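You operate a simulated robot arm through the tools that you are given. There is no shell and no other tool. Be economical: measure what you need, move in short steps, check, and stop when the job is done.

You run a simulated robot arm. Do the job below in one go: nothing can be reset, and whatever is moved stays where it is left.

## Task
Switch the purple dot head off, then swap the discs as the card says and close it up.
Fine: The old disc goes into the discs tray, the new one into the hole it left; lock the cover's turn knob.

Only the result counts: the job must be done as asked and must still hold three seconds after the hand-in. Knocking over, shifting, dropping, spilling or breaking anything else fails it. Lids that push on must go on centred and level and be pressed home; caps that screw on are set level and turned clockwise until they are tight.

## Robot
A 6-joint arm with a two-finger parallel gripper on a trunk, on a base that drives. Base frame: it is fixed to the floor where the robot stands at the start and does not move with it; the origin is under the middle of the robot, x ahead of it, y to its left, z up; the surface under the hand at the start is at about z = 0.79. Units: m, degrees, N and s.
With the tool pointing down near the work surface it reaches from about 0.32 to 0.82 m from the robot's upright axis, wherever it stands. Its first joint turns from -166.0 to 166.0 degrees. Places, roughly: blue hole in purple dot head [0.6, 0.2, 1.1]; green hole in purple dot head [0.6, 0.2, 1.1]; lens cover of purple dot head [0.6, 0.2, 1.1]; purple discs tray [0.5, -0.1, 0.8]; purple dot moving head [0.6, 0.2, 0.9]; switch on blue dot head [-7.4, -0.4, 1]; switch on purple dot head [0.5, 0.1, 0.8]; white hole in purple dot head [0.6, 0.2, 1.1]; yellow hole in purple dot head [0.6, 0.2, 1.1]; yellow turn knob on purple dot head [0.5, 0.1, 1.1]. Payload 3.43 kg.
The tool frame sits at the grasp point between the pads (the TCP): z along the fingers, y along the line on which they close. The tips reach 0.034 m beyond it. Largest opening 0.128 m; finger width 0.024, thickness 0.012; the body of the gripper, 0.048 by 0.13 m, starts 0.096 m behind the TCP.
Orientation is that of the tool frame in the base frame, as [roll, pitch, yaw] about the fixed x, y, z axes, in that order (R = Rz(yaw) Ry(pitch) Rx(roll)). With the fingers straight down and closing along the base's y, the tool's x points along the base's -x, its y along +y and its z along -z.

## Interface
- The arm moves only by the tool move_arm. Its argument "motion" is a list of rows, each a list of 3 entries, a list of its own where there are three numbers: the shift along the base's x, y, z in m, then the turn, a rotation vector about the base's x, y, z in degrees, then the gripper command, from -1 (fully open) to 1 (shut), values between in proportion. In form: [[[dx, dy, dz], [rx, ry, rz], gripper], ...]. A call has 1 to 10 rows; each row shifts and turns the commanded pose from where the row before left it. Rows are played at 5 a second. More than 0.05 m and 8.6 degrees between two rows, or a gripper value outside its range, and nothing of the call is played. Where a pose cannot be reached the arm comes as near as it can. A force on the tool above 60 N (or 10 N above the force at the start of the call, whichever is more), or a blocked arm, ends the call early, and 0.2 s more pass. The fingers move at their own pace (about 0.045 m/s each) and stop on an object; they squeeze with about 32 N. The grip force told is the motor's: it shows also when the fingers shut on nothing. Time passes only in rows, and 0.2 s behind the last, so rows that do not move let the fingers close. The reply holds the time, the measured pose of the TCP, the force on the tool along the base axes, the opening and the grip force, in the units named above and with some noise, with the torque about the TCP (base axes, N m) and any sound that the robot's microphone picked up.
- Cameras (640 x 400 px; columns grow to the right, rows downward): "scene" is now at [0.0227, 0.1472, 1.5164]; the picture's right is [-0.23, -0.97, 0.00], its down [-0.61, 0.15, -0.78] and it looks along [0.75, -0.18, -0.63] (base axes); focal length 255 px, centre (320, 200). "wrist" rides on the gripper at [0.076, -0.011, -0.16] in the tool frame; the picture's right is [0.15, 0.99, 0.00], its down [-0.88, 0.13, -0.46] and it looks along [-0.45, 0.07, 0.89] (tool axes); focal length 234 px, centre (320, 200). There is no depth. A picture from a camera that has moved, and an enlarged one, comes with that camera's place and axes in the base frame and with its lens.
- camera(camera): a new picture of that camera. The clock stands still meanwhile.
- drive_base(legs): drives the robot by 1 to 6 legs, each [ahead, turn to the left] in m and degrees, along the robot's own axes; the way and the turn of a leg run together, so that a leg with both is an arc; at most 1.5 m and 180 degrees a leg. The arm and the cameras ride along, it lands a little off, and it stops where it bumps. It gives what a move gives.
- pan_tilt(pan, tilt): turns the head with the scene camera to pan (to the left, within 155 degrees either way) and tilt (down, from -29 to 69), counted from straight ahead of the robot. It gives what a move gives.
- close_up(camera, box): a new picture of the part [left, top, right, bottom] of that camera's present view, enlarged. The clock stands still meanwhile.
- close_job(): hands the job in; it is judged then, once.

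Go step by step. Nothing tells you exact positions but the pictures and the camera data: compare them with the known pose of the tool, close in by small moves and look again before you grip or let go. The budget is 120 turns and 98 pictures, counting those below and the enlarged ones. Unless the task says otherwise, let go and move clear before handing in, and close with one line.

The tools are called after "Request:" as a command line: name --argument value ..., lists and objects as JSON in quotes. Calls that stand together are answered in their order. move_arm: Moves the arm, as the interface text tells. Its arguments: {"type":"object","properties":{"motion":{"type":"array"}},"required":["motion"]} The other tools are called the same way: drive_base (legs) drives the base; pan_tilt (pan, tilt) turns the head that bears the scene camera; camera (camera) takes a picture; close_up (camera, box) takes an enlarged picture of a part of a camera's view; close_job () hands the job in.

At the start:

```text
clock: 0.0
eef_pos: [0.3775, 0.0512, 1.1479]
orientation: [-179.9, 0.0, 179.8]
contact_force: [-0.2, -0.4, 1.1]
moment: [0.01, 0.0, -0.01]
finger_gap: 0.1282
gripper_force: 0.0
robot x, y, heading: [-0.0021, 0.0045, 0.0]
head pan, tilt: [-13.4, 39.2]
```

scene: 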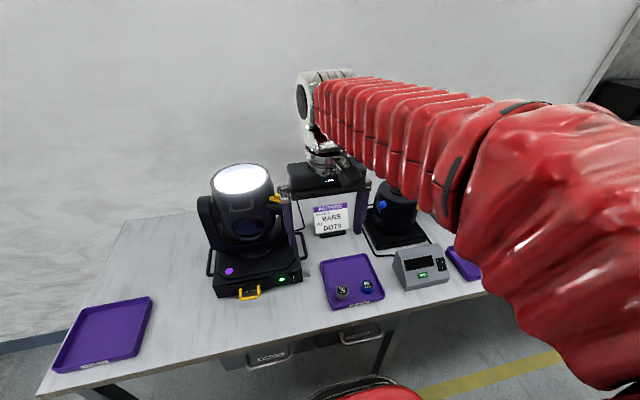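
wrist: 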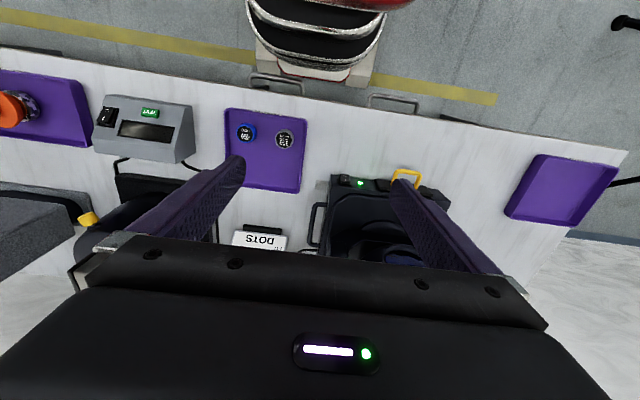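

I see a moving head with a purple dot on the table, a card, a tray with two discs and an empty tray to the left. I'll enlarge the card, the head and the tray first.

Request:
close_up --camera "scene" --box '[290, 190, 370, 240]'

Request:
close_up --camera "scene" --box '[180, 150, 340, 310]'

Request:
close_up --camera "scene" --box '[310, 240, 470, 320]'

Request:
close_up --camera "wrist" --box '[220, 100, 460, 270]'

```text
8.00 times, centred on (330, 215) of scene
camera zoom: at [0.0227, 0.1472, 1.5164], right [-0.23, -0.97, 0.0], down [-0.61, 0.15, -0.78], along [0.75, -0.18, -0.63], focal length 2038 px, centre (240, 80)
```

zoom: 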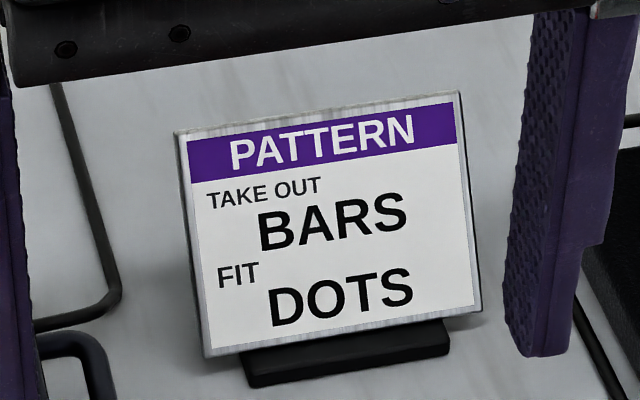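

```text
2.50 times, centred on (260, 230) of scene
camera zoom: at [0.0227, 0.1472, 1.5164], right [-0.23, -0.97, 0.0], down [-0.61, 0.15, -0.78], along [0.75, -0.18, -0.63], focal length 637 px, centre (470, 125)
```

zoom: 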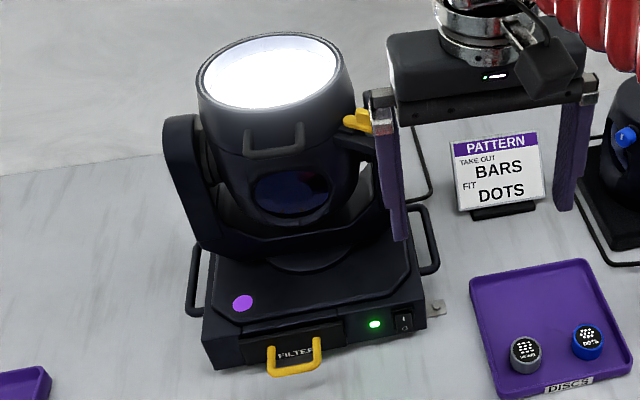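

```text
4.00 times, centred on (390, 280) of scene
camera zoom: at [0.0227, 0.1472, 1.5164], right [-0.23, -0.97, 0.0], down [-0.61, 0.15, -0.78], along [0.75, -0.18, -0.63], focal length 1019 px, centre (40, -120)
```

zoom: 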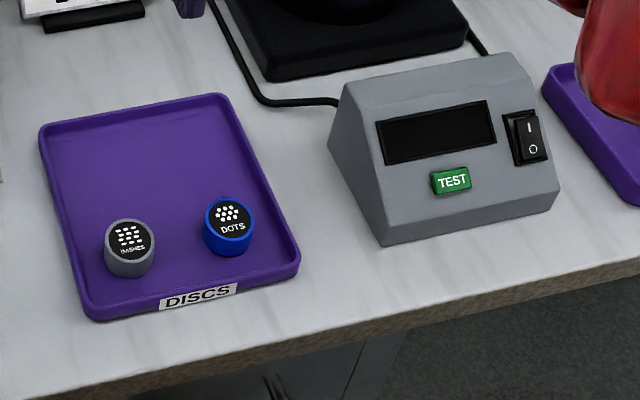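

```text
2.35 times, centred on (340, 185) of wrist
camera zoom: at [0.3003, 0.0388, 1.3081], right [-0.14, 0.99, 0.0], down [0.88, 0.13, 0.46], along [0.45, 0.06, -0.89], focal length 551 px, centre (273, 235)
```

zoom: 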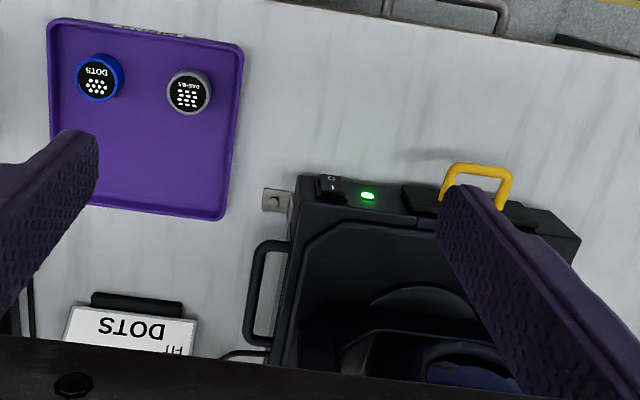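

The card says take out BARS and fit DOTS (the blue one in the tray). Now a closer look at the switch, knob and cover.

Request:
close_up --camera "scene" --box '[260, 260, 310, 300]'

Request:
close_up --camera "scene" --box '[200, 155, 300, 245]'

Request:
close_up --camera "wrist" --box '[325, 165, 385, 200]'

```text
10.00 times, centred on (285, 280) of scene
camera zoom: at [0.0227, 0.1472, 1.5164], right [-0.23, -0.97, 0.0], down [-0.61, 0.15, -0.78], along [0.75, -0.18, -0.63], focal length 2547 px, centre (670, -600)
```

zoom: 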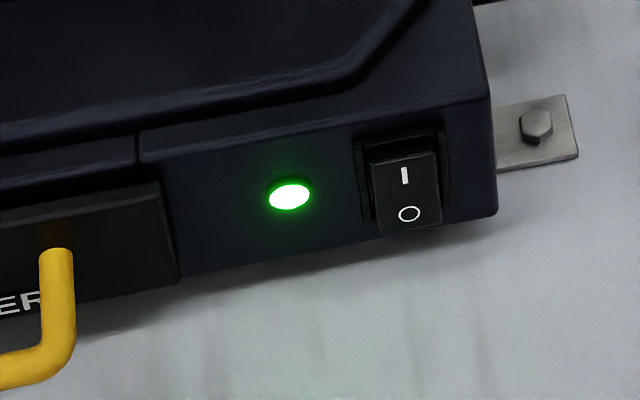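

```text
4.44 times, centred on (250, 200) of scene
camera zoom: at [0.0227, 0.1472, 1.5164], right [-0.23, -0.97, 0.0], down [-0.61, 0.15, -0.78], along [0.75, -0.18, -0.63], focal length 1132 px, centre (631, 200)
```

zoom: 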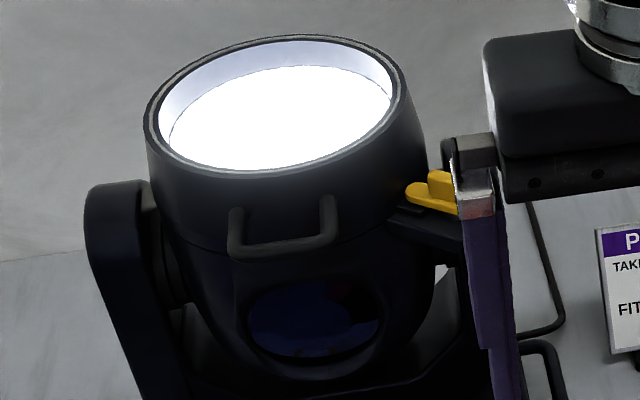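

```text
10.67 times, centred on (355, 182) of wrist
camera zoom: at [0.3003, 0.0388, 1.3081], right [-0.14, 0.99, 0.0], down [0.88, 0.13, 0.46], along [0.45, 0.06, -0.89], focal length 2498 px, centre (-53, 387)
```

zoom: 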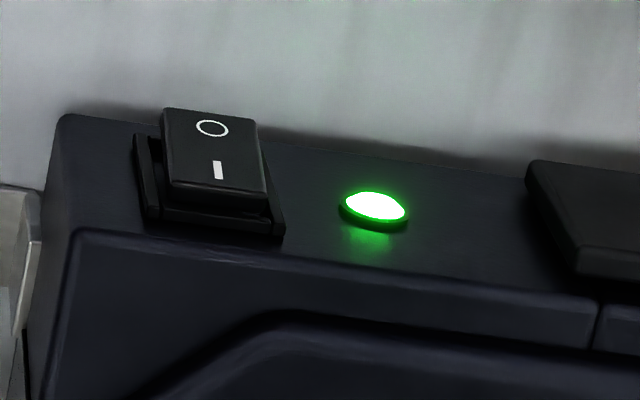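

The rocker is on the front face with "I" pressed in and "O" standing out, at about [0.474, 0.119, 0.833]. I'll close the fingers, tilt the hand 30° forward and come down in front of it.

Request:
move_arm --motion '[[[0, 0.01, -0.03], [0, -7.5, 0], 1], [[0, 0.01, -0.04], [0, -7.5, 0], 1], [[0, 0.01, -0.04], [0, -7.5, 0], 1], [[0, 0.01, -0.04], [0, -7.5, 0], 1], [[0.005, 0.01, -0.04], [0, 0, 0], 1], [[0.01, 0.01, -0.04], [0, 0, 0], 1], [[0.01, 0.008, -0.04], [0, 0, 0], 1], [[0.01, 0, -0.023], [0, 0, 0], 1], [[0, 0, 0], [0, 0, 0], 1]]'

Request:
camera --camera "wrist"

Request:
camera --camera "scene"

```text
clock: 2.0
eef_pos: [0.4242, 0.1232, 0.8646]
orientation: [179.7, 30.1, 179.7]
contact_force: [-0.5, 0.6, -0.4]
moment: [-0.03, 0.01, -0.01]
finger_gap: 0.0002
gripper_force: 31.6
out of reach, approached as far as the arm can: row 5, 6
robot x, y, heading: [-0.0024, 0.0075, 0.0]
head pan, tilt: [-13.4, 39.2]
```

```text
88 pictures are left
camera wrist: at [0.2773, 0.1109, 0.964], right [-0.12, 0.99, -0.07], down [0.54, 0.13, 0.83], along [0.84, 0.07, -0.55], focal length 234 px, centre (320, 200)
```

wrist: 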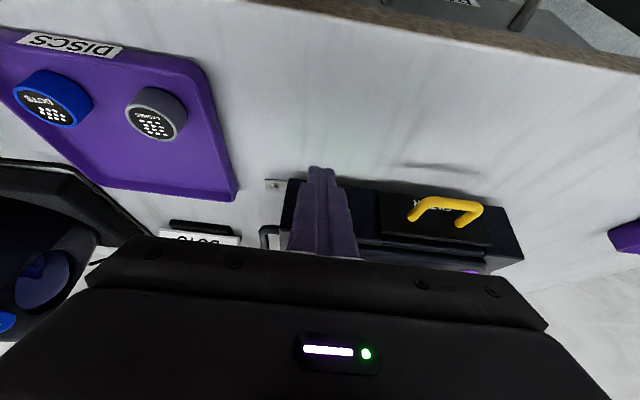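

```text
87 pictures are left
camera scene: at [0.0228, 0.1472, 1.5164], right [-0.23, -0.97, 0.0], down [-0.61, 0.15, -0.78], along [0.75, -0.18, -0.63], focal length 255 px, centre (320, 200)
```

scene: 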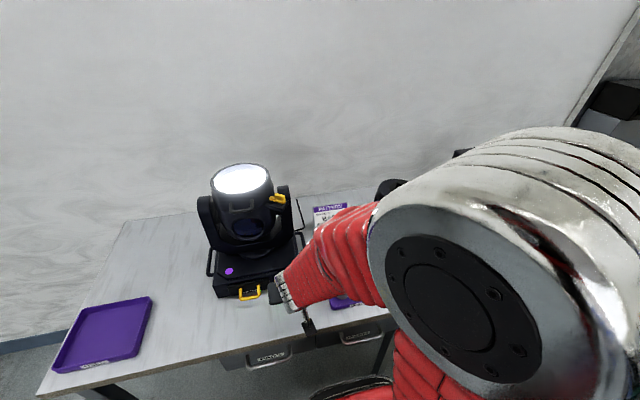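

The closed tips hang just in front of the switch; I'll check their alignment closely.

Request:
close_up --camera "wrist" --box '[260, 140, 380, 260]'

Request:
move_arm --motion '[[[0, 0, 0], [0, 0, 0], 1]]'

```text
3.33 times, centred on (320, 200) of wrist
camera zoom: at [0.2773, 0.1109, 0.964], right [-0.12, 0.99, -0.07], down [0.54, 0.13, 0.83], along [0.84, 0.07, -0.55], focal length 781 px, centre (320, 200)
```

zoom: 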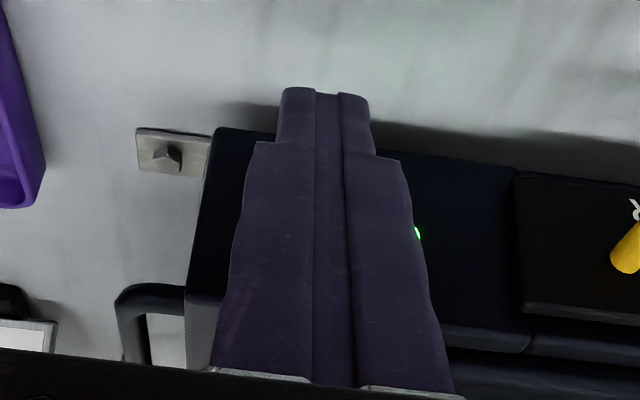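

```text
clock: 2.4
eef_pos: [0.4245, 0.1224, 0.8643]
orientation: [179.8, 30.0, 179.6]
contact_force: [0.4, 0.0, 0.2]
moment: [-0.03, -0.01, 0.01]
finger_gap: 0.0001
gripper_force: 32.4
robot x, y, heading: [0.0011, 0.0066, 0.0]
head pan, tilt: [-13.4, 39.2]
```

Request:
move_arm --motion '[[[0, -0.004, -0.012], [0, 0, 0], 1], [[0.008, 0, 0], [0, 0, 0], 1], [[0.006, 0, 0], [0, 0, 0], 1], [[0.005, 0, 0], [0, 0, 0], 1], [[0.004, 0, 0], [0, 0, 0], 1], [[0.003, 0, 0], [0, 0, 0], 1]]'

Request:
close_up --camera "wrist" --box '[260, 140, 380, 260]'

```text
clock: 3.8
eef_pos: [0.451, 0.1212, 0.8505]
orientation: [179.8, 29.9, 179.7]
contact_force: [-1.7, -0.5, -1.4]
moment: [-0.05, 0.05, -0.01]
finger_gap: 0.0
gripper_force: 31.9
out of reach, approached as far as the arm can: row 1
robot x, y, heading: [-0.0012, 0.0064, -0.1]
head pan, tilt: [-13.4, 39.2]
```

```text
3.33 times, centred on (320, 200) of wrist
camera zoom: at [0.3058, 0.1093, 0.9513], right [-0.12, 0.99, -0.07], down [0.54, 0.13, 0.84], along [0.84, 0.06, -0.55], focal length 781 px, centre (320, 200)
```

zoom: 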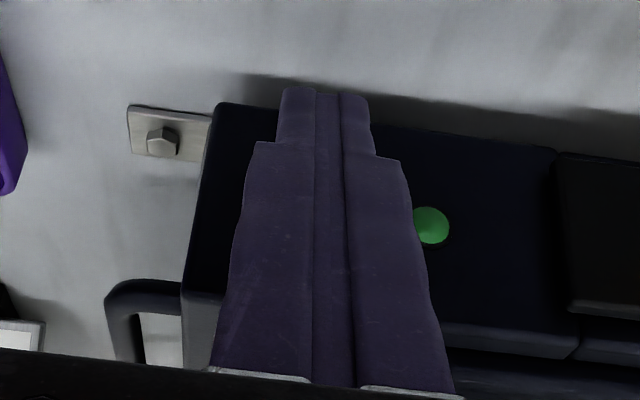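

The lamp has gone dim, so the switch seems to have flipped. I'll back off and check.

Request:
move_arm --motion '[[[-0.03, 0, 0], [0, 0, 0], 1], [[-0.02, -0.01, 0.04], [0, 0, 0], 1], [[-0.02, -0.02, 0.05], [0, 0, 0], 1], [[0, -0.03, 0.05], [0, 0, 0], 1], [[0, -0.03, 0.05], [0, 0, 0], 0], [[0, -0.03, 0.05], [0, 0, 0], 0], [[0, -0.03, 0.05], [0, 0, 0], 0], [[0, -0.03, 0.05], [0, 0, 0], 0]]'

Request:
close_up --camera "scene" --box '[180, 150, 340, 310]'

Request:
close_up --camera "scene" --box '[200, 155, 300, 245]'

Request:
camera --camera "wrist"

```text
refused: row 3 steps farther than a row can; nothing moved
```

```text
2.50 times, centred on (260, 230) of scene
camera zoom: at [0.0228, 0.1472, 1.5164], right [-0.23, -0.97, 0.0], down [-0.61, 0.15, -0.78], along [0.75, -0.18, -0.63], focal length 637 px, centre (470, 125)
```

zoom: 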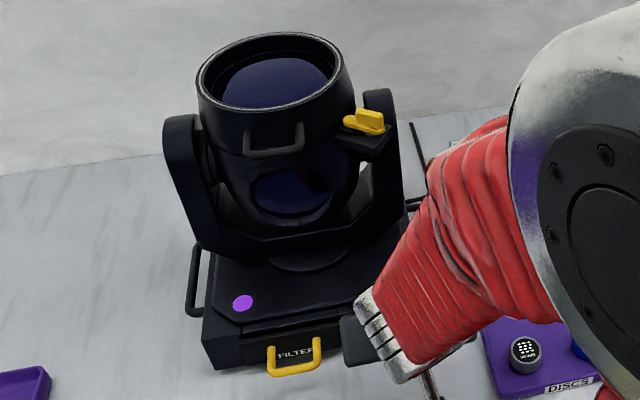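

```text
4.44 times, centred on (250, 200) of scene
camera zoom: at [0.0228, 0.1472, 1.5164], right [-0.23, -0.97, 0.0], down [-0.61, 0.15, -0.78], along [0.75, -0.18, -0.63], focal length 1132 px, centre (631, 200)
```

zoom: 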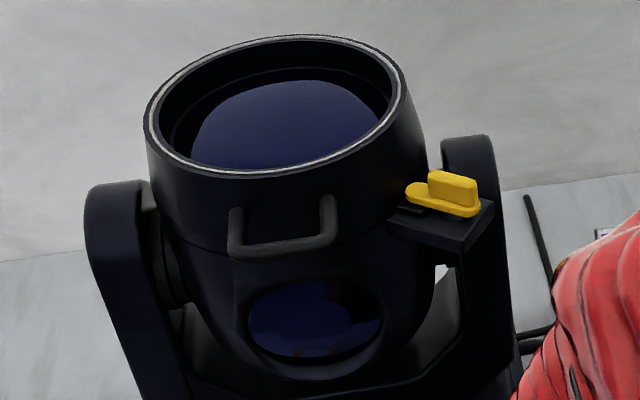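

```text
82 pictures are left
camera wrist: at [0.3058, 0.1093, 0.9513], right [-0.12, 0.99, -0.07], down [0.54, 0.13, 0.84], along [0.84, 0.06, -0.55], focal length 234 px, centre (320, 200)
```

wrist: 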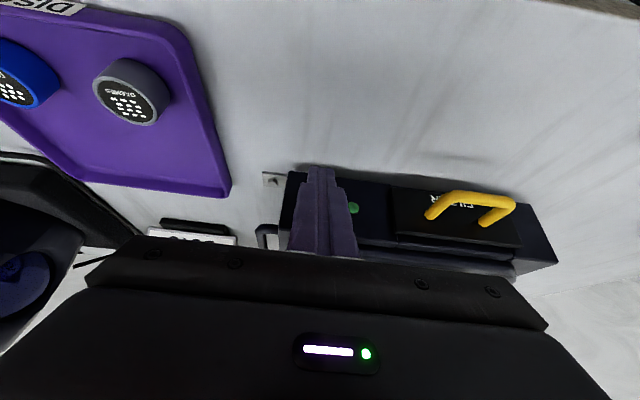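

The head is dark now. Backing the arm up and viewing the top with the wrist camera.

Request:
move_arm --motion '[[[-0.03, 0, 0], [0, 0, 0], 1], [[-0.02, -0.005, 0.04], [0, 0, 0], 1], [[0, 0, 0.05], [0, 7.5, 0], 1], [[0, 0, 0.05], [0, 7.5, 0], 1], [[0, 0, 0.05], [0, 7.5, 0], 0], [[0, 0, 0.05], [0, 7.5, 0], 0], [[0, 0, 0.05], [0, 0, 0], 0], [[0, 0, 0.05], [0, 0, 0], 0], [[0, 0, 0.05], [0, 0, 0], 0], [[0, 0, 0.04], [0, 0, 0], 0]]'

Request:
camera --camera "wrist"

```text
clock: 6.0
eef_pos: [0.412, 0.1215, 1.2859]
orientation: [180.0, 0.0, 179.7]
contact_force: [0.7, 0.3, 0.8]
moment: [-0.03, 0.01, -0.01]
finger_gap: 0.0642
gripper_force: 0.0
out of reach, approached as far as the arm can: row 1, 2
robot x, y, heading: [0.0009, 0.0092, 0.1]
head pan, tilt: [-13.4, 39.2]
```

```text
81 pictures are left
camera wrist: at [0.3358, 0.1097, 1.4449], right [-0.14, 0.99, 0.0], down [0.88, 0.13, 0.46], along [0.45, 0.06, -0.89], focal length 234 px, centre (320, 200)
```

wrist: 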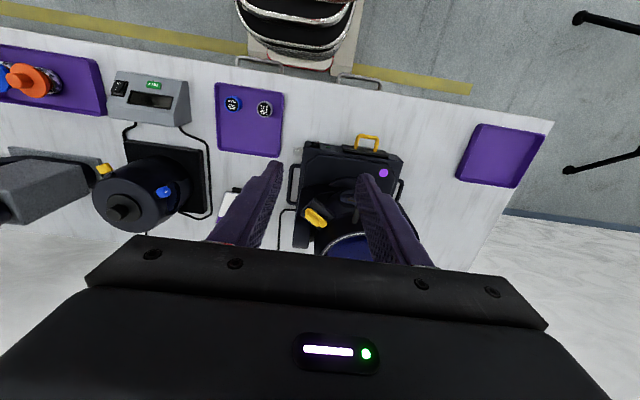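

Request:
close_up --camera "wrist" --box '[270, 130, 420, 270]'

Request:
close_up --camera "scene" --box '[180, 150, 340, 310]'

Request:
close_up --camera "scene" --box '[260, 180, 310, 215]'

Request:
close_up --camera "scene" --box '[260, 260, 310, 300]'

```text
2.86 times, centred on (345, 200) of wrist
camera zoom: at [0.3358, 0.1097, 1.4449], right [-0.14, 0.99, 0.0], down [0.88, 0.13, 0.46], along [0.45, 0.06, -0.89], focal length 669 px, centre (249, 200)
```

zoom: 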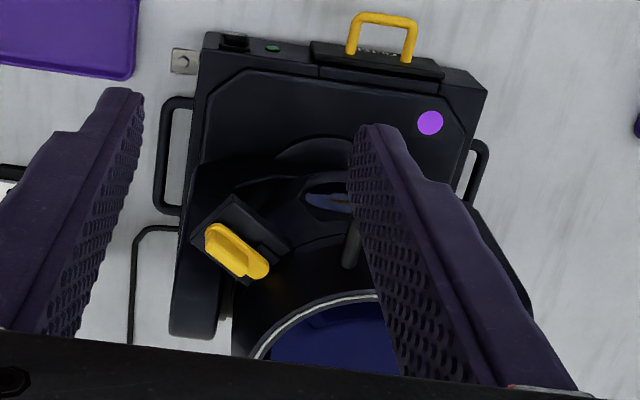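

```text
2.50 times, centred on (260, 230) of scene
camera zoom: at [0.0228, 0.1472, 1.5164], right [-0.23, -0.97, 0.0], down [-0.61, 0.15, -0.78], along [0.75, -0.18, -0.63], focal length 637 px, centre (470, 125)
```

zoom: 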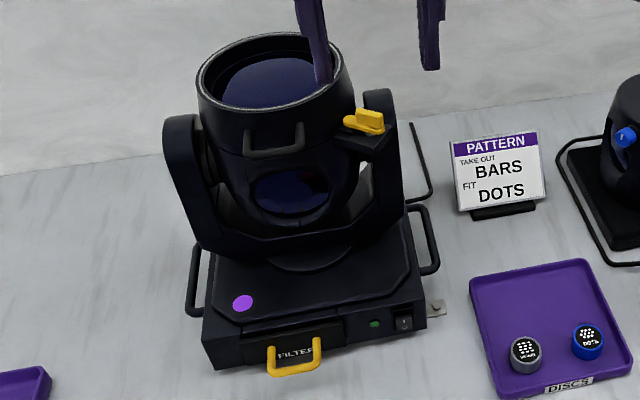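

```text
11.43 times, centred on (285, 198) of scene
camera zoom: at [0.0228, 0.1472, 1.5164], right [-0.23, -0.97, 0.0], down [-0.61, 0.15, -0.78], along [0.75, -0.18, -0.63], focal length 2911 px, centre (720, 229)
```

zoom: 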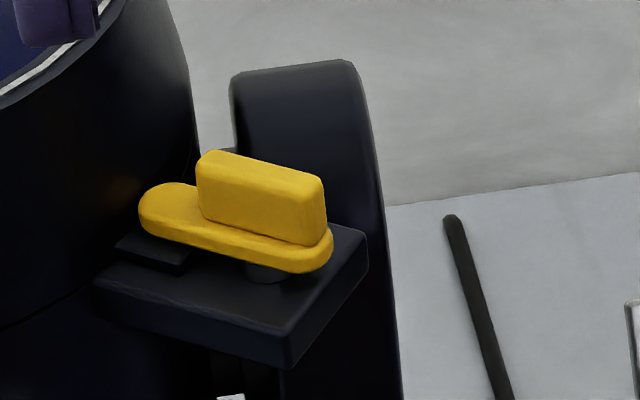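

```text
10.00 times, centred on (285, 280) of scene
camera zoom: at [0.0228, 0.1472, 1.5164], right [-0.23, -0.97, 0.0], down [-0.61, 0.15, -0.78], along [0.75, -0.18, -0.63], focal length 2547 px, centre (670, -600)
```

zoom: 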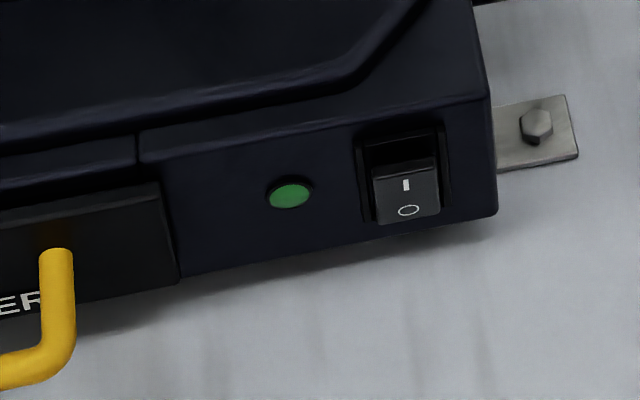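

The switch is off. Now a clear view of the knob with the fingers fully open.

Request:
move_arm --motion '[[[0.03, -0.01, 0], [0, 0, 0], -1], [[0.03, -0.01, 0], [0, 0, 0], -1], [[0.0, 0, 0], [0, 0, 0], -1], [[0.0, 0, 0], [0, 0, 0], -1]]'

Request:
camera --camera "wrist"

Request:
close_up --camera "wrist" --box '[240, 140, 440, 260]'

```text
clock: 7.0
eef_pos: [0.4748, 0.1017, 1.2855]
orientation: [-180.0, 0.0, 179.7]
contact_force: [-0.2, -0.6, -0.4]
moment: [-0.03, -0.01, 0.0]
finger_gap: 0.128
gripper_force: 0.0
robot x, y, heading: [-0.0016, 0.008, -0.1]
head pan, tilt: [-13.4, 39.2]
```

```text
76 pictures are left
camera wrist: at [0.3977, 0.0905, 1.4441], right [-0.14, 0.99, 0.0], down [0.88, 0.13, 0.46], along [0.45, 0.06, -0.89], focal length 234 px, centre (320, 200)
```

wrist: 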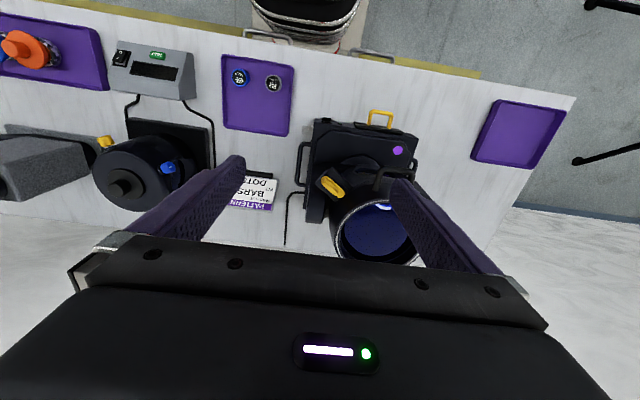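

```text
3.20 times, centred on (340, 200) of wrist
camera zoom: at [0.3977, 0.0905, 1.4441], right [-0.14, 0.99, 0.0], down [0.88, 0.13, 0.46], along [0.45, 0.06, -0.89], focal length 749 px, centre (256, 200)
```

zoom: 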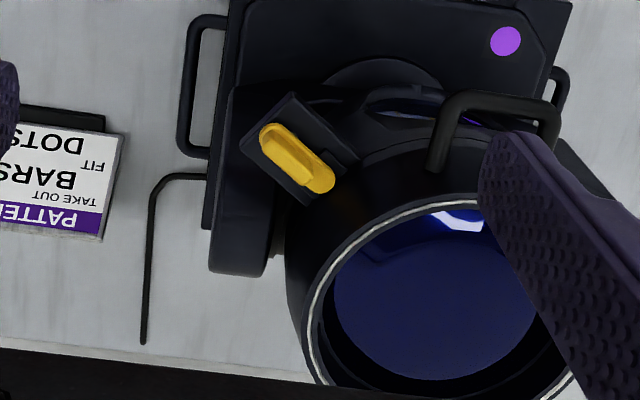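

The knob bar centre is about [0.534, 0.126, 1.116], and its lever points about 54° from x onto the cover tab. I'll turn the hand 54° so the fingers close across the bar, hovering above it.

Request:
move_arm --motion '[[[0.01, 0.004, -0.01], [0, 0, 7.7], 0.3], [[0.01, 0.004, -0.01], [0, 0, 7.7], 0.3], [[0.01, 0.004, -0.01], [0, 0, 7.7], 0.3], [[0.01, 0.004, -0.01], [0, 0, 7.7], 0.3], [[0.01, 0.004, -0.01], [0, 0, 7.7], 0.3], [[0.009, 0.004, -0.01], [0, 0, 7.7], 0.3], [[0, 0, -0.01], [0, 0, 7.7], 0.3], [[0, 0, 0], [0, 0, 0], 0.3]]'

Request:
camera --camera "wrist"

Request:
close_up --camera "scene" --box '[180, 100, 340, 260]'

```text
clock: 8.8
eef_pos: [0.5332, 0.1256, 1.2159]
orientation: [-180.0, 0.0, -126.4]
contact_force: [-0.6, 0.5, -0.6]
moment: [0.01, 0.02, -0.01]
finger_gap: 0.045
gripper_force: 0.0
robot x, y, heading: [-0.0006, 0.0066, 0.1]
head pan, tilt: [-13.4, 39.2]
```

```text
74 pictures are left
camera wrist: at [0.4972, 0.0567, 1.3741], right [-0.88, 0.47, 0.0], down [0.42, 0.79, 0.46], along [0.21, 0.4, -0.89], focal length 234 px, centre (320, 200)
```

wrist: 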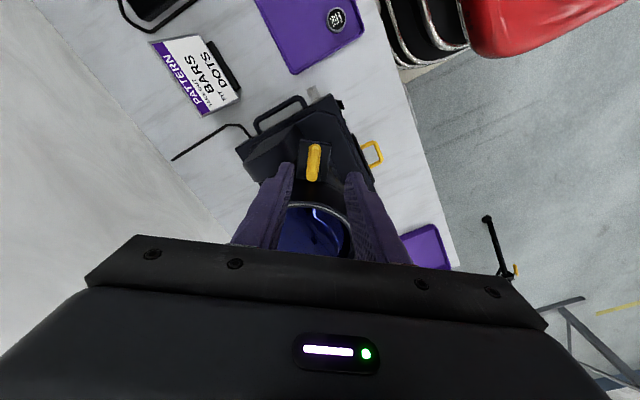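

```text
2.50 times, centred on (260, 180) of scene
camera zoom: at [0.023, 0.1472, 1.5164], right [-0.23, -0.97, 0.0], down [-0.61, 0.15, -0.78], along [0.75, -0.18, -0.63], focal length 637 px, centre (470, 250)
```

zoom: 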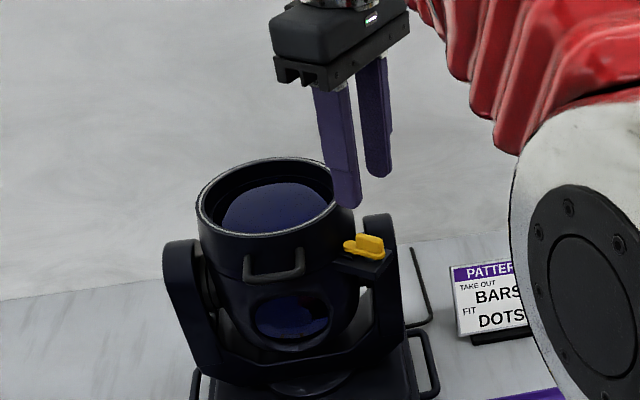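

Request:
move_arm --motion '[[[0.001, 0, -0.03], [0, 0, 0], 0.3], [[0, 0, -0.03], [0, 0, 0], 0.3], [[0, 0, -0.012], [0, 0, 0], 0.3], [[0, 0, 0], [0, 0, 0], 0.3]]'

Request:
close_up --camera "scene" --box '[240, 140, 320, 220]'

Request:
close_up --camera "wrist" --box '[240, 120, 400, 260]'

```text
clock: 9.8
eef_pos: [0.5343, 0.1243, 1.1441]
orientation: [-179.9, 0.0, -126.4]
contact_force: [0.5, 0.0, 0.0]
moment: [0.03, -0.02, -0.02]
finger_gap: 0.0446
gripper_force: 0.0
robot x, y, heading: [0.0021, 0.0047, -0.3]
head pan, tilt: [-13.4, 39.2]
```

```text
5.00 times, centred on (280, 180) of scene
camera zoom: at [0.023, 0.1472, 1.5164], right [-0.23, -0.97, 0.0], down [-0.61, 0.15, -0.78], along [0.75, -0.18, -0.63], focal length 1274 px, centre (520, 300)
```

zoom: 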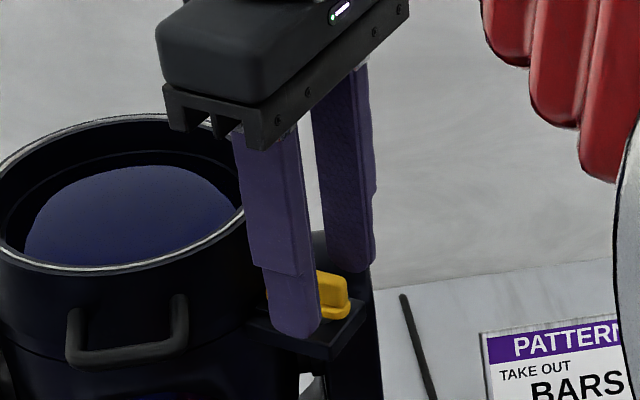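

```text
2.86 times, centred on (320, 190) of wrist
camera zoom: at [0.4983, 0.0563, 1.3015], right [-0.88, 0.47, 0.0], down [0.42, 0.79, 0.46], along [0.21, 0.4, -0.89], focal length 669 px, centre (320, 229)
```

zoom: 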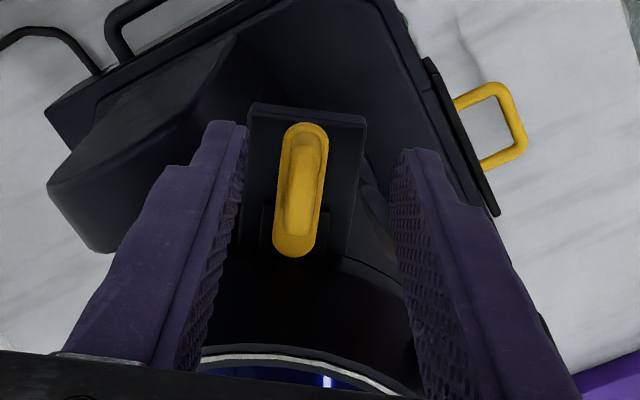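

The fingers straddle the bar with a 5 mm side offset. I'll correct that and grip.

Request:
move_arm --motion '[[[0.004, -0.003, -0.004], [0, 0, 2], 0.3], [[0, 0, 0], [0, 0, 0], 1], [[0, 0, 0], [0, 0, 0], 1], [[0, 0, 0], [0, 0, 0], 1]]'

Request:
close_up --camera "wrist" --box '[240, 120, 400, 260]'

```text
clock: 10.8
eef_pos: [0.5374, 0.1215, 1.1403]
orientation: [180.0, 0.1, -124.4]
contact_force: [0.3, -0.2, 0.8]
moment: [-0.01, 0.0, -0.53]
finger_gap: 0.0093
gripper_force: 32.2
robot x, y, heading: [0.0, 0.0087, 0.2]
head pan, tilt: [-13.4, 39.2]
```

```text
2.86 times, centred on (320, 190) of wrist
camera zoom: at [0.5047, 0.0521, 1.2979], right [-0.9, 0.44, 0.0], down [0.39, 0.8, 0.46], along [0.2, 0.41, -0.89], focal length 669 px, centre (320, 229)
```

zoom: 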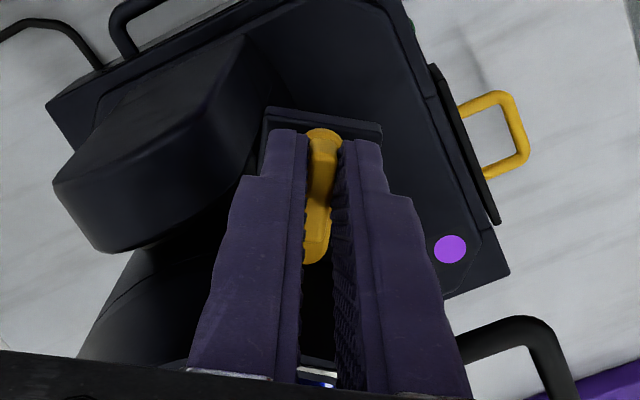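

Gripped. I'll try turning clockwise by 30°.

Request:
move_arm --motion '[[[0, 0, 0], [0, 0, -6], 1], [[0, 0, 0], [0, 0, -8], 1], [[0, 0, 0], [0, 0, -8], 1], [[0, 0, 0], [0, 0, -8], 1]]'

Request:
close_up --camera "wrist" --box '[240, 120, 400, 260]'

```text
clock: 11.8
eef_pos: [0.536, 0.1247, 1.1377]
orientation: [179.8, -0.1, -154.4]
contact_force: [-19.4, 27.4, -9.1]
moment: [0.97, -0.29, 0.23]
finger_gap: 0.0091
gripper_force: 43.1
robot x, y, heading: [-0.0017, 0.0092, -0.1]
head pan, tilt: [-13.4, 39.2]
```

```text
2.86 times, centred on (320, 190) of wrist
camera zoom: at [0.4731, 0.0802, 1.298], right [-0.56, 0.83, 0.0], down [0.74, 0.5, 0.45], along [0.37, 0.26, -0.89], focal length 669 px, centre (320, 229)
```

zoom: 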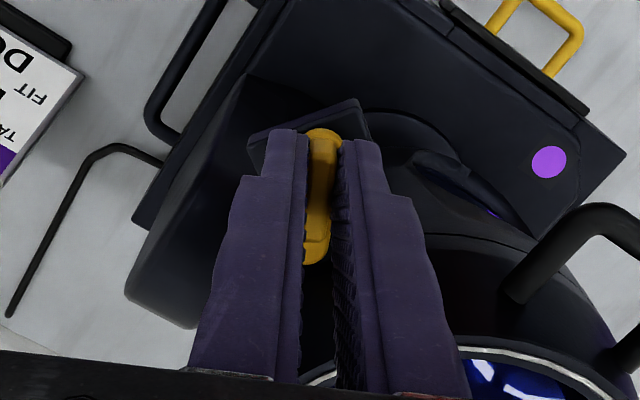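

The knob is turning with the hand, with some side load, so I'll relieve it first.

Request:
move_arm --motion '[[[-0.002, 0.003, 0.001], [0, 0, 0], 1], [[0, 0, 0], [0, 0, 0], 1]]'

```text
clock: 12.4
eef_pos: [0.5375, 0.1244, 1.1389]
orientation: [180.0, -0.1, -154.4]
contact_force: [-8.8, 11.5, -27.0]
moment: [0.64, -0.47, 0.1]
finger_gap: 0.0091
gripper_force: 42.6
robot x, y, heading: [-0.0001, 0.006, 0.0]
head pan, tilt: [-13.4, 39.2]
```

Request:
move_arm --motion '[[[-0.001, 0.0015, -0.002], [0, 0, 0], 1], [[-0.0003, 0.0008, 0], [0, 0, -8], 1], [[-0.0002, 0.0008, 0], [0, 0, -8], 1], [[0, 0.0008, 0], [0, 0, -8], 1]]'

```text
clock: 13.4
eef_pos: [0.5362, 0.1272, 1.1402]
orientation: [-179.9, 0.0, -178.6]
contact_force: [1.0, -14.8, -5.0]
moment: [-0.36, 1.03, -0.12]
finger_gap: 0.0089
gripper_force: 42.4
robot x, y, heading: [-0.0022, 0.0078, 0.1]
head pan, tilt: [-13.4, 39.2]
```

Request:
move_arm --motion '[[[0, -0.001, 0], [0, 0, -8], 1], [[0.0, 0, 0], [0, 0, -8], 1], [[0, 0, 0], [0, 0, -8], 1], [[0, 0, 0], [0, 0, -8], 1]]'

Request:
close_up --camera "wrist" --box '[240, 120, 400, 260]'

```text
clock: 14.4
eef_pos: [0.5367, 0.1314, 1.1386]
orientation: [179.6, 0.1, 149.6]
contact_force: [13.2, 30.9, 5.2]
moment: [-0.01, -1.27, 0.19]
finger_gap: 0.0087
gripper_force: 42.5
robot x, y, heading: [0.0004, 0.0054, 0.1]
head pan, tilt: [-13.4, 39.2]
```

```text
2.86 times, centred on (320, 190) of wrist
camera zoom: at [0.4644, 0.1578, 1.2979], right [0.38, 0.93, 0.01], down [0.82, -0.34, 0.46], along [0.43, -0.17, -0.89], focal length 669 px, centre (320, 229)
```

zoom: 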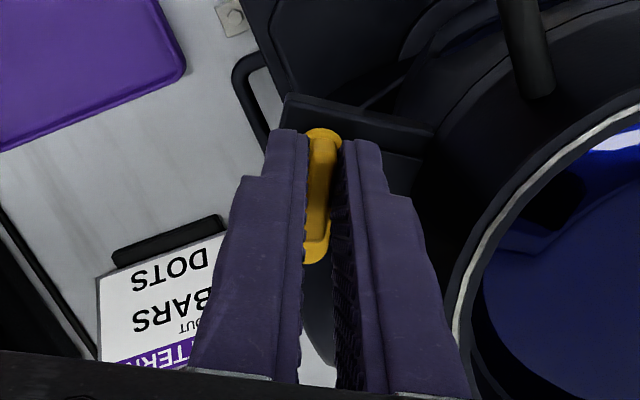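

The knob has turned about 85°, and its lever now lies clear of the cover. I'll release slightly and lift straight up.

Request:
move_arm --motion '[[[0, 0, 0], [0, 0, 0], 0.7], [[0, 0, 0], [0, 0, 0], 0.7], [[0, 0, 0.03], [0, 0, 0], 0.7], [[0, 0, 0.04], [0, 0, 0], 0.7], [[0, 0, 0.04], [0, 0, 0], 0.7], [[-0.03, 0, 0.02], [0, 0, 0], 0.7], [[-0.04, 0, 0.02], [0, 0, 0], 0.7]]'

Request:
close_up --camera "scene" --box '[200, 150, 310, 250]'

Request:
camera --camera "wrist"

```text
clock: 16.0
eef_pos: [0.464, 0.1296, 1.2861]
orientation: [-179.9, -0.1, 149.6]
contact_force: [0.4, 0.0, -0.1]
moment: [0.01, 0.03, 0.0]
finger_gap: 0.0192
gripper_force: 0.1
robot x, y, heading: [0.003, 0.0092, 0.4]
head pan, tilt: [-13.4, 39.2]
```

```text
4.00 times, centred on (255, 200) of scene
camera zoom: at [0.0234, 0.1472, 1.5163], right [-0.23, -0.97, 0.0], down [-0.61, 0.15, -0.77], along [0.75, -0.18, -0.63], focal length 1019 px, centre (580, 200)
```

zoom: 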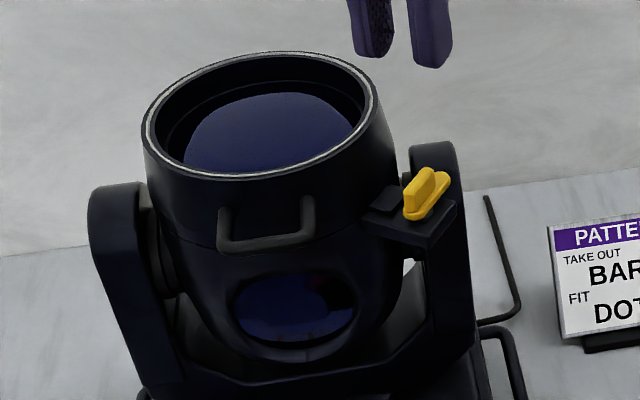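

```text
66 pictures are left
camera wrist: at [0.394, 0.1568, 1.4466], right [0.37, 0.93, 0.0], down [0.83, -0.33, 0.45], along [0.42, -0.17, -0.89], focal length 234 px, centre (320, 200)
```

wrist: 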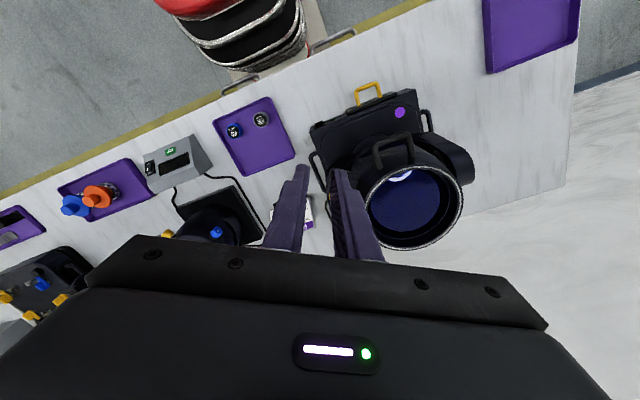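

The lever is clear of the tab. Now I need to see how the cover opens (hinge or lift-off), so I'll zoom in on it.

Request:
close_up --camera "wrist" --box '[310, 100, 490, 260]'

Request:
close_up --camera "scene" --box '[205, 155, 275, 225]'

```text
2.50 times, centred on (400, 180) of wrist
camera zoom: at [0.394, 0.1568, 1.4466], right [0.37, 0.93, 0.0], down [0.83, -0.33, 0.45], along [0.42, -0.17, -0.89], focal length 585 px, centre (120, 250)
```

zoom: 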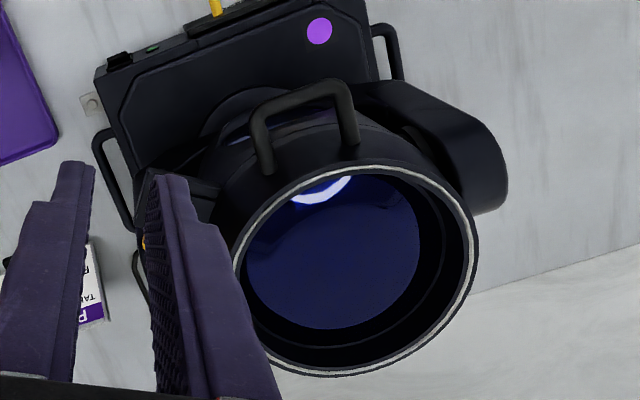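

```text
5.71 times, centred on (240, 190) of scene
camera zoom: at [0.0234, 0.1472, 1.5163], right [-0.23, -0.97, 0.0], down [-0.61, 0.15, -0.77], along [0.75, -0.18, -0.63], focal length 1456 px, centre (777, 257)
```

zoom: 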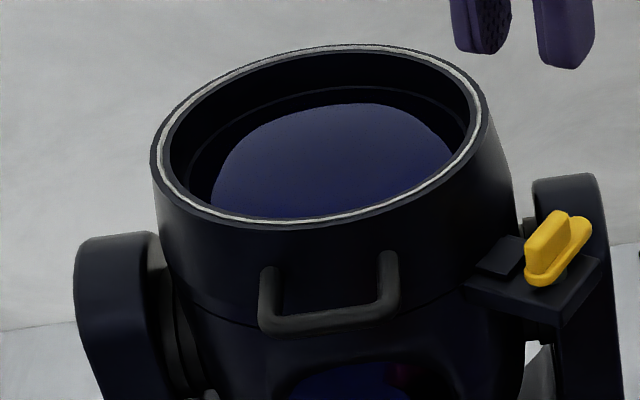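

The cover's bail handle bar is at about [0.497, 0.222, 1.123], running along y, about 3 cm out from the wall; the rim centre is [0.585, 0.217] at z≈1.155. I'll turn the hand so the fingers close in the x-z plane, then tilt it forward.

Request:
move_arm --motion '[[[-0.01, 0.01, 0], [0, 0, -7.5], 0.3], [[-0.01, 0.01, 0], [0, 0, -7.5], 0.3], [[-0.01, 0.01, 0], [0, 0, -7.5], 0.3], [[-0.01, 0.01, 0], [0, 0, -7.5], 0.3], [[-0.01, 0.01, 0], [0, 0, -7.5], 0.3], [[-0.01, 0.01, 0], [0, 0, -7.5], 0.3], [[-0.01, 0.01, 0], [0, 0, -7.5], 0.3], [[-0.01, 0.02, 0], [0, 0, -7.1], 0.3]]'

Request:
move_arm --motion '[[[0, 0, -0.01], [0, -8, 0], 0.3], [[0, 0, -0.01], [0, -8, 0], 0.3], [[0, 0, -0.01], [0, -8, 0], 0.3], [[0, 0, -0.01], [0, -8, 0], 0.3], [[0, 0, -0.01], [0, -8, 0], 0.3], [[0, 0, -0.01], [0, -8, 0], 0.3], [[0, 0, 0], [0, -8, 0], 0.3], [[0, 0, 0], [0, -8, 0], 0.3]]'

Request:
camera --camera "wrist"

Request:
camera --camera "scene"

```text
clock: 17.8
eef_pos: [0.3844, 0.2171, 1.2891]
orientation: [180.0, -0.1, 89.9]
contact_force: [-0.1, -0.4, -0.2]
moment: [-0.01, -0.02, -0.02]
finger_gap: 0.0449
gripper_force: 0.0
robot x, y, heading: [-0.0005, 0.0091, 0.2]
head pan, tilt: [-13.4, 39.2]
```

```text
clock: 19.6
eef_pos: [0.3895, 0.2061, 1.2436]
orientation: [116.3, 0.2, 90.3]
contact_force: [-1.1, 0.2, 1.0]
moment: [0.01, 0.03, 0.05]
finger_gap: 0.0449
gripper_force: 0.1
out of reach, approached as far as the arm can: row 8
robot x, y, heading: [-0.0003, 0.0107, -0.1]
head pan, tilt: [-13.4, 39.2]
```

```text
63 pictures are left
camera wrist: at [0.2409, 0.2804, 1.3031], right [0.44, 0.15, 0.89], down [-0.35, -0.88, 0.32], along [0.83, -0.45, -0.33], focal length 234 px, centre (320, 200)
```

wrist: 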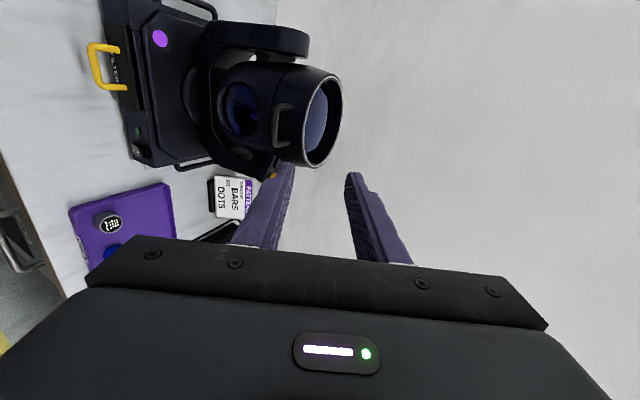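

```text
62 pictures are left
camera scene: at [0.0227, 0.1471, 1.5164], right [-0.23, -0.97, 0.0], down [-0.61, 0.15, -0.78], along [0.75, -0.18, -0.63], focal length 255 px, centre (320, 200)
```

scene: 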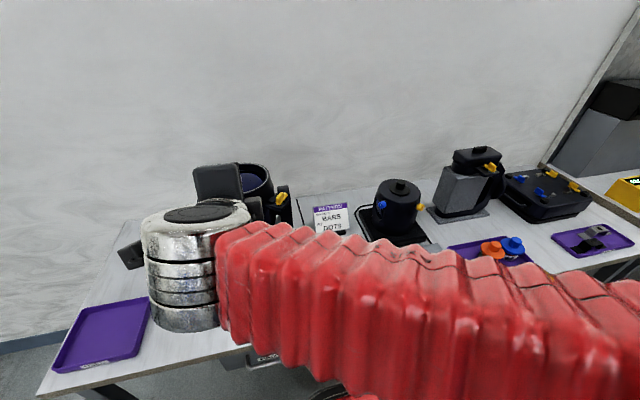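

Request:
close_up --camera "wrist" --box '[200, 20, 360, 190]'

```text
2.35 times, centred on (280, 105) of wrist
camera zoom: at [0.2409, 0.2804, 1.3031], right [0.44, 0.15, 0.89], down [-0.35, -0.88, 0.32], along [0.83, -0.45, -0.33], focal length 551 px, centre (414, 424)
```

zoom: 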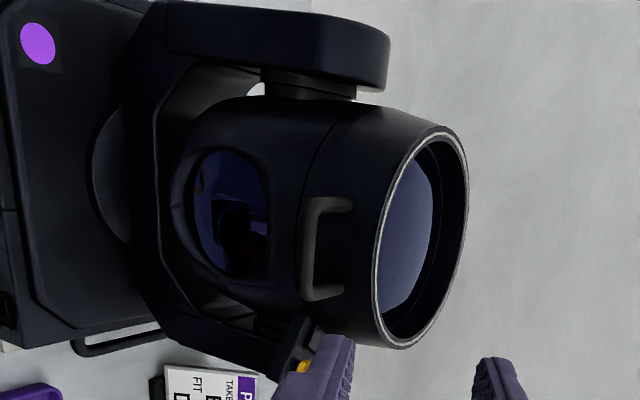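

The handle is confirmed at about [0.498, 0.221, 1.123]. I want the hand nearly horizontal, so I'll back the base up a bit for room and then finish tilting.

Request:
drive_base --legs '[[-0.1, 0]]'

Request:
move_arm --motion '[[[0.02, 0, -0.02], [0, -4, 0], 0.5], [[0.02, 0, -0.02], [0, -8, 0], 0.5], [[0.02, 0, -0.02], [0, -8, 0], 0.5], [[0.01, 0, -0.02], [0, 0, 0], 0.5], [[0.0, 0, -0.02], [0, 0, 0], 0.5], [[0, 0, 0], [0, 0, 0], 0.5]]'

Request:
camera --camera "wrist"

```text
clock: 20.9
eef_pos: [0.291, 0.2065, 1.2438]
orientation: [116.4, 0.2, 90.3]
contact_force: [0.3, -0.3, -0.2]
moment: [0.01, 0.0, 0.01]
finger_gap: 0.0451
gripper_force: 0.0
robot x, y, heading: [-0.0989, 0.0112, -0.1]
head pan, tilt: [-13.4, 39.2]
```

```text
clock: 22.3
eef_pos: [0.3348, 0.0964, 1.3123]
orientation: [99.6, 1.2, 91.4]
contact_force: [-0.1, -0.6, 0.0]
moment: [0.03, 0.03, 0.02]
finger_gap: 0.0319
gripper_force: 0.0
out of reach, approached as far as the arm can: row 1, 2, 3, 4, 5
robot x, y, heading: [-0.0981, 0.0109, -0.1]
head pan, tilt: [-13.4, 39.2]
```

```text
60 pictures are left
camera wrist: at [0.1743, 0.1688, 1.326], right [0.16, 0.17, 0.97], down [-0.41, -0.89, 0.22], along [0.9, -0.43, -0.07], focal length 234 px, centre (320, 200)
```

wrist: 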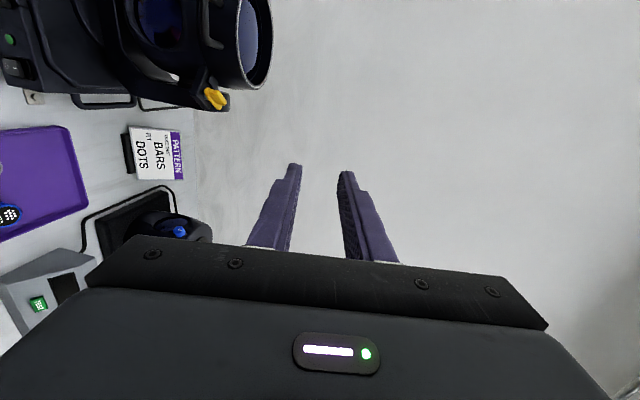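

The arm sat too close to its axis for that pose; moving forward should bring it back in reach.

Request:
move_arm --motion '[[[0.03, 0.03, -0.01], [0, 0, 0], 0.5], [[0.03, 0.03, -0.01], [0, 0, 0], 0.5], [[0.02, 0.03, -0.02], [0, 0, 0], 0.5], [[0, 0, 0], [0, 0, 0], 0.5]]'

```text
clock: 23.3
eef_pos: [0.3999, 0.1539, 1.3497]
orientation: [100.3, 1.3, 91.6]
contact_force: [0.1, 0.0, -0.1]
moment: [0.02, 0.02, 0.0]
finger_gap: 0.032
gripper_force: 0.0
out of reach, approached as far as the arm can: row 1, 2, 3
robot x, y, heading: [-0.0968, 0.0074, 0.0]
head pan, tilt: [-13.4, 39.2]
```

Request:
move_arm --motion '[[[0.01, 0.02, -0.03], [0, 8, 0], 0.6], [[0.01, 0.02, -0.03], [0, 8, 0], 0.6], [[0, 0.02, -0.03], [0, 0, 0], 0.6], [[0, 0, -0.03], [0, 0, 0], 0.6], [[0, 0, -0.02], [0, 0, 0], 0.6], [[0, 0, 0], [0, 0, 0], 0.6]]'

```text
clock: 24.7
eef_pos: [0.4206, 0.2079, 1.2219]
orientation: [115.5, 0.7, 91.7]
contact_force: [-0.5, -0.4, -0.6]
moment: [-0.05, 0.0, 0.0]
finger_gap: 0.0254
gripper_force: 0.0
out of reach, approached as far as the arm can: row 5
robot x, y, heading: [-0.0978, 0.0082, -0.2]
head pan, tilt: [-13.4, 39.2]
```

Request:
drive_base --legs '[[-0.1, 0]]'

Request:
move_arm --motion '[[[0.04, 0, 0], [0, 0, 0], 0.6], [[0.04, 0, -0.01], [0, 0, 0], 0.6], [[0.02, 0.005, -0.03], [0, 0, 0], 0.6], [[0, 0.005, -0.03], [0, 0, 0], 0.6], [[0, 0, 0], [0, -4, 0], 0.6], [[0, 0, 0], [0, -4, 0], 0.6]]'

Request:
camera --camera "wrist"

```text
clock: 26.0
eef_pos: [0.3211, 0.2072, 1.2218]
orientation: [115.6, 0.8, 91.6]
contact_force: [0.1, -0.6, 0.2]
moment: [0.0, -0.01, 0.0]
finger_gap: 0.0255
gripper_force: 0.1
robot x, y, heading: [-0.1992, 0.0078, 0.1]
head pan, tilt: [-13.4, 39.2]
```

```text
clock: 27.4
eef_pos: [0.4299, 0.2076, 1.1929]
orientation: [116.8, 1.1, 92.0]
contact_force: [-0.6, -0.3, 1.1]
moment: [-0.01, -0.02, 0.0]
finger_gap: 0.0255
gripper_force: 0.0
out of reach, approached as far as the arm can: row 3, 4, 5, 6
robot x, y, heading: [-0.197, 0.0076, -0.1]
head pan, tilt: [-13.4, 39.2]
```

```text
59 pictures are left
camera wrist: at [0.2785, 0.2795, 1.2525], right [0.44, 0.18, 0.88], down [-0.32, -0.89, 0.34], along [0.84, -0.43, -0.33], focal length 234 px, centre (320, 200)
```

wrist: 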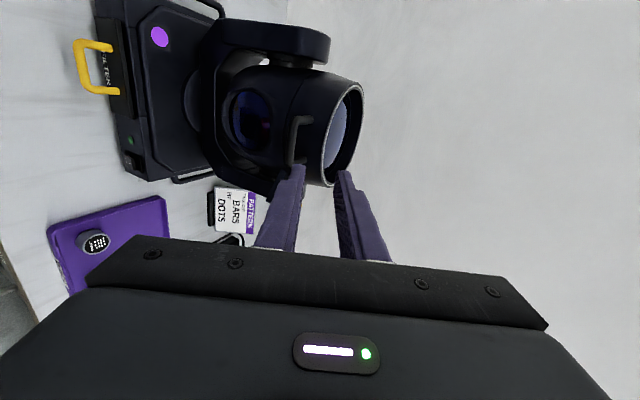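

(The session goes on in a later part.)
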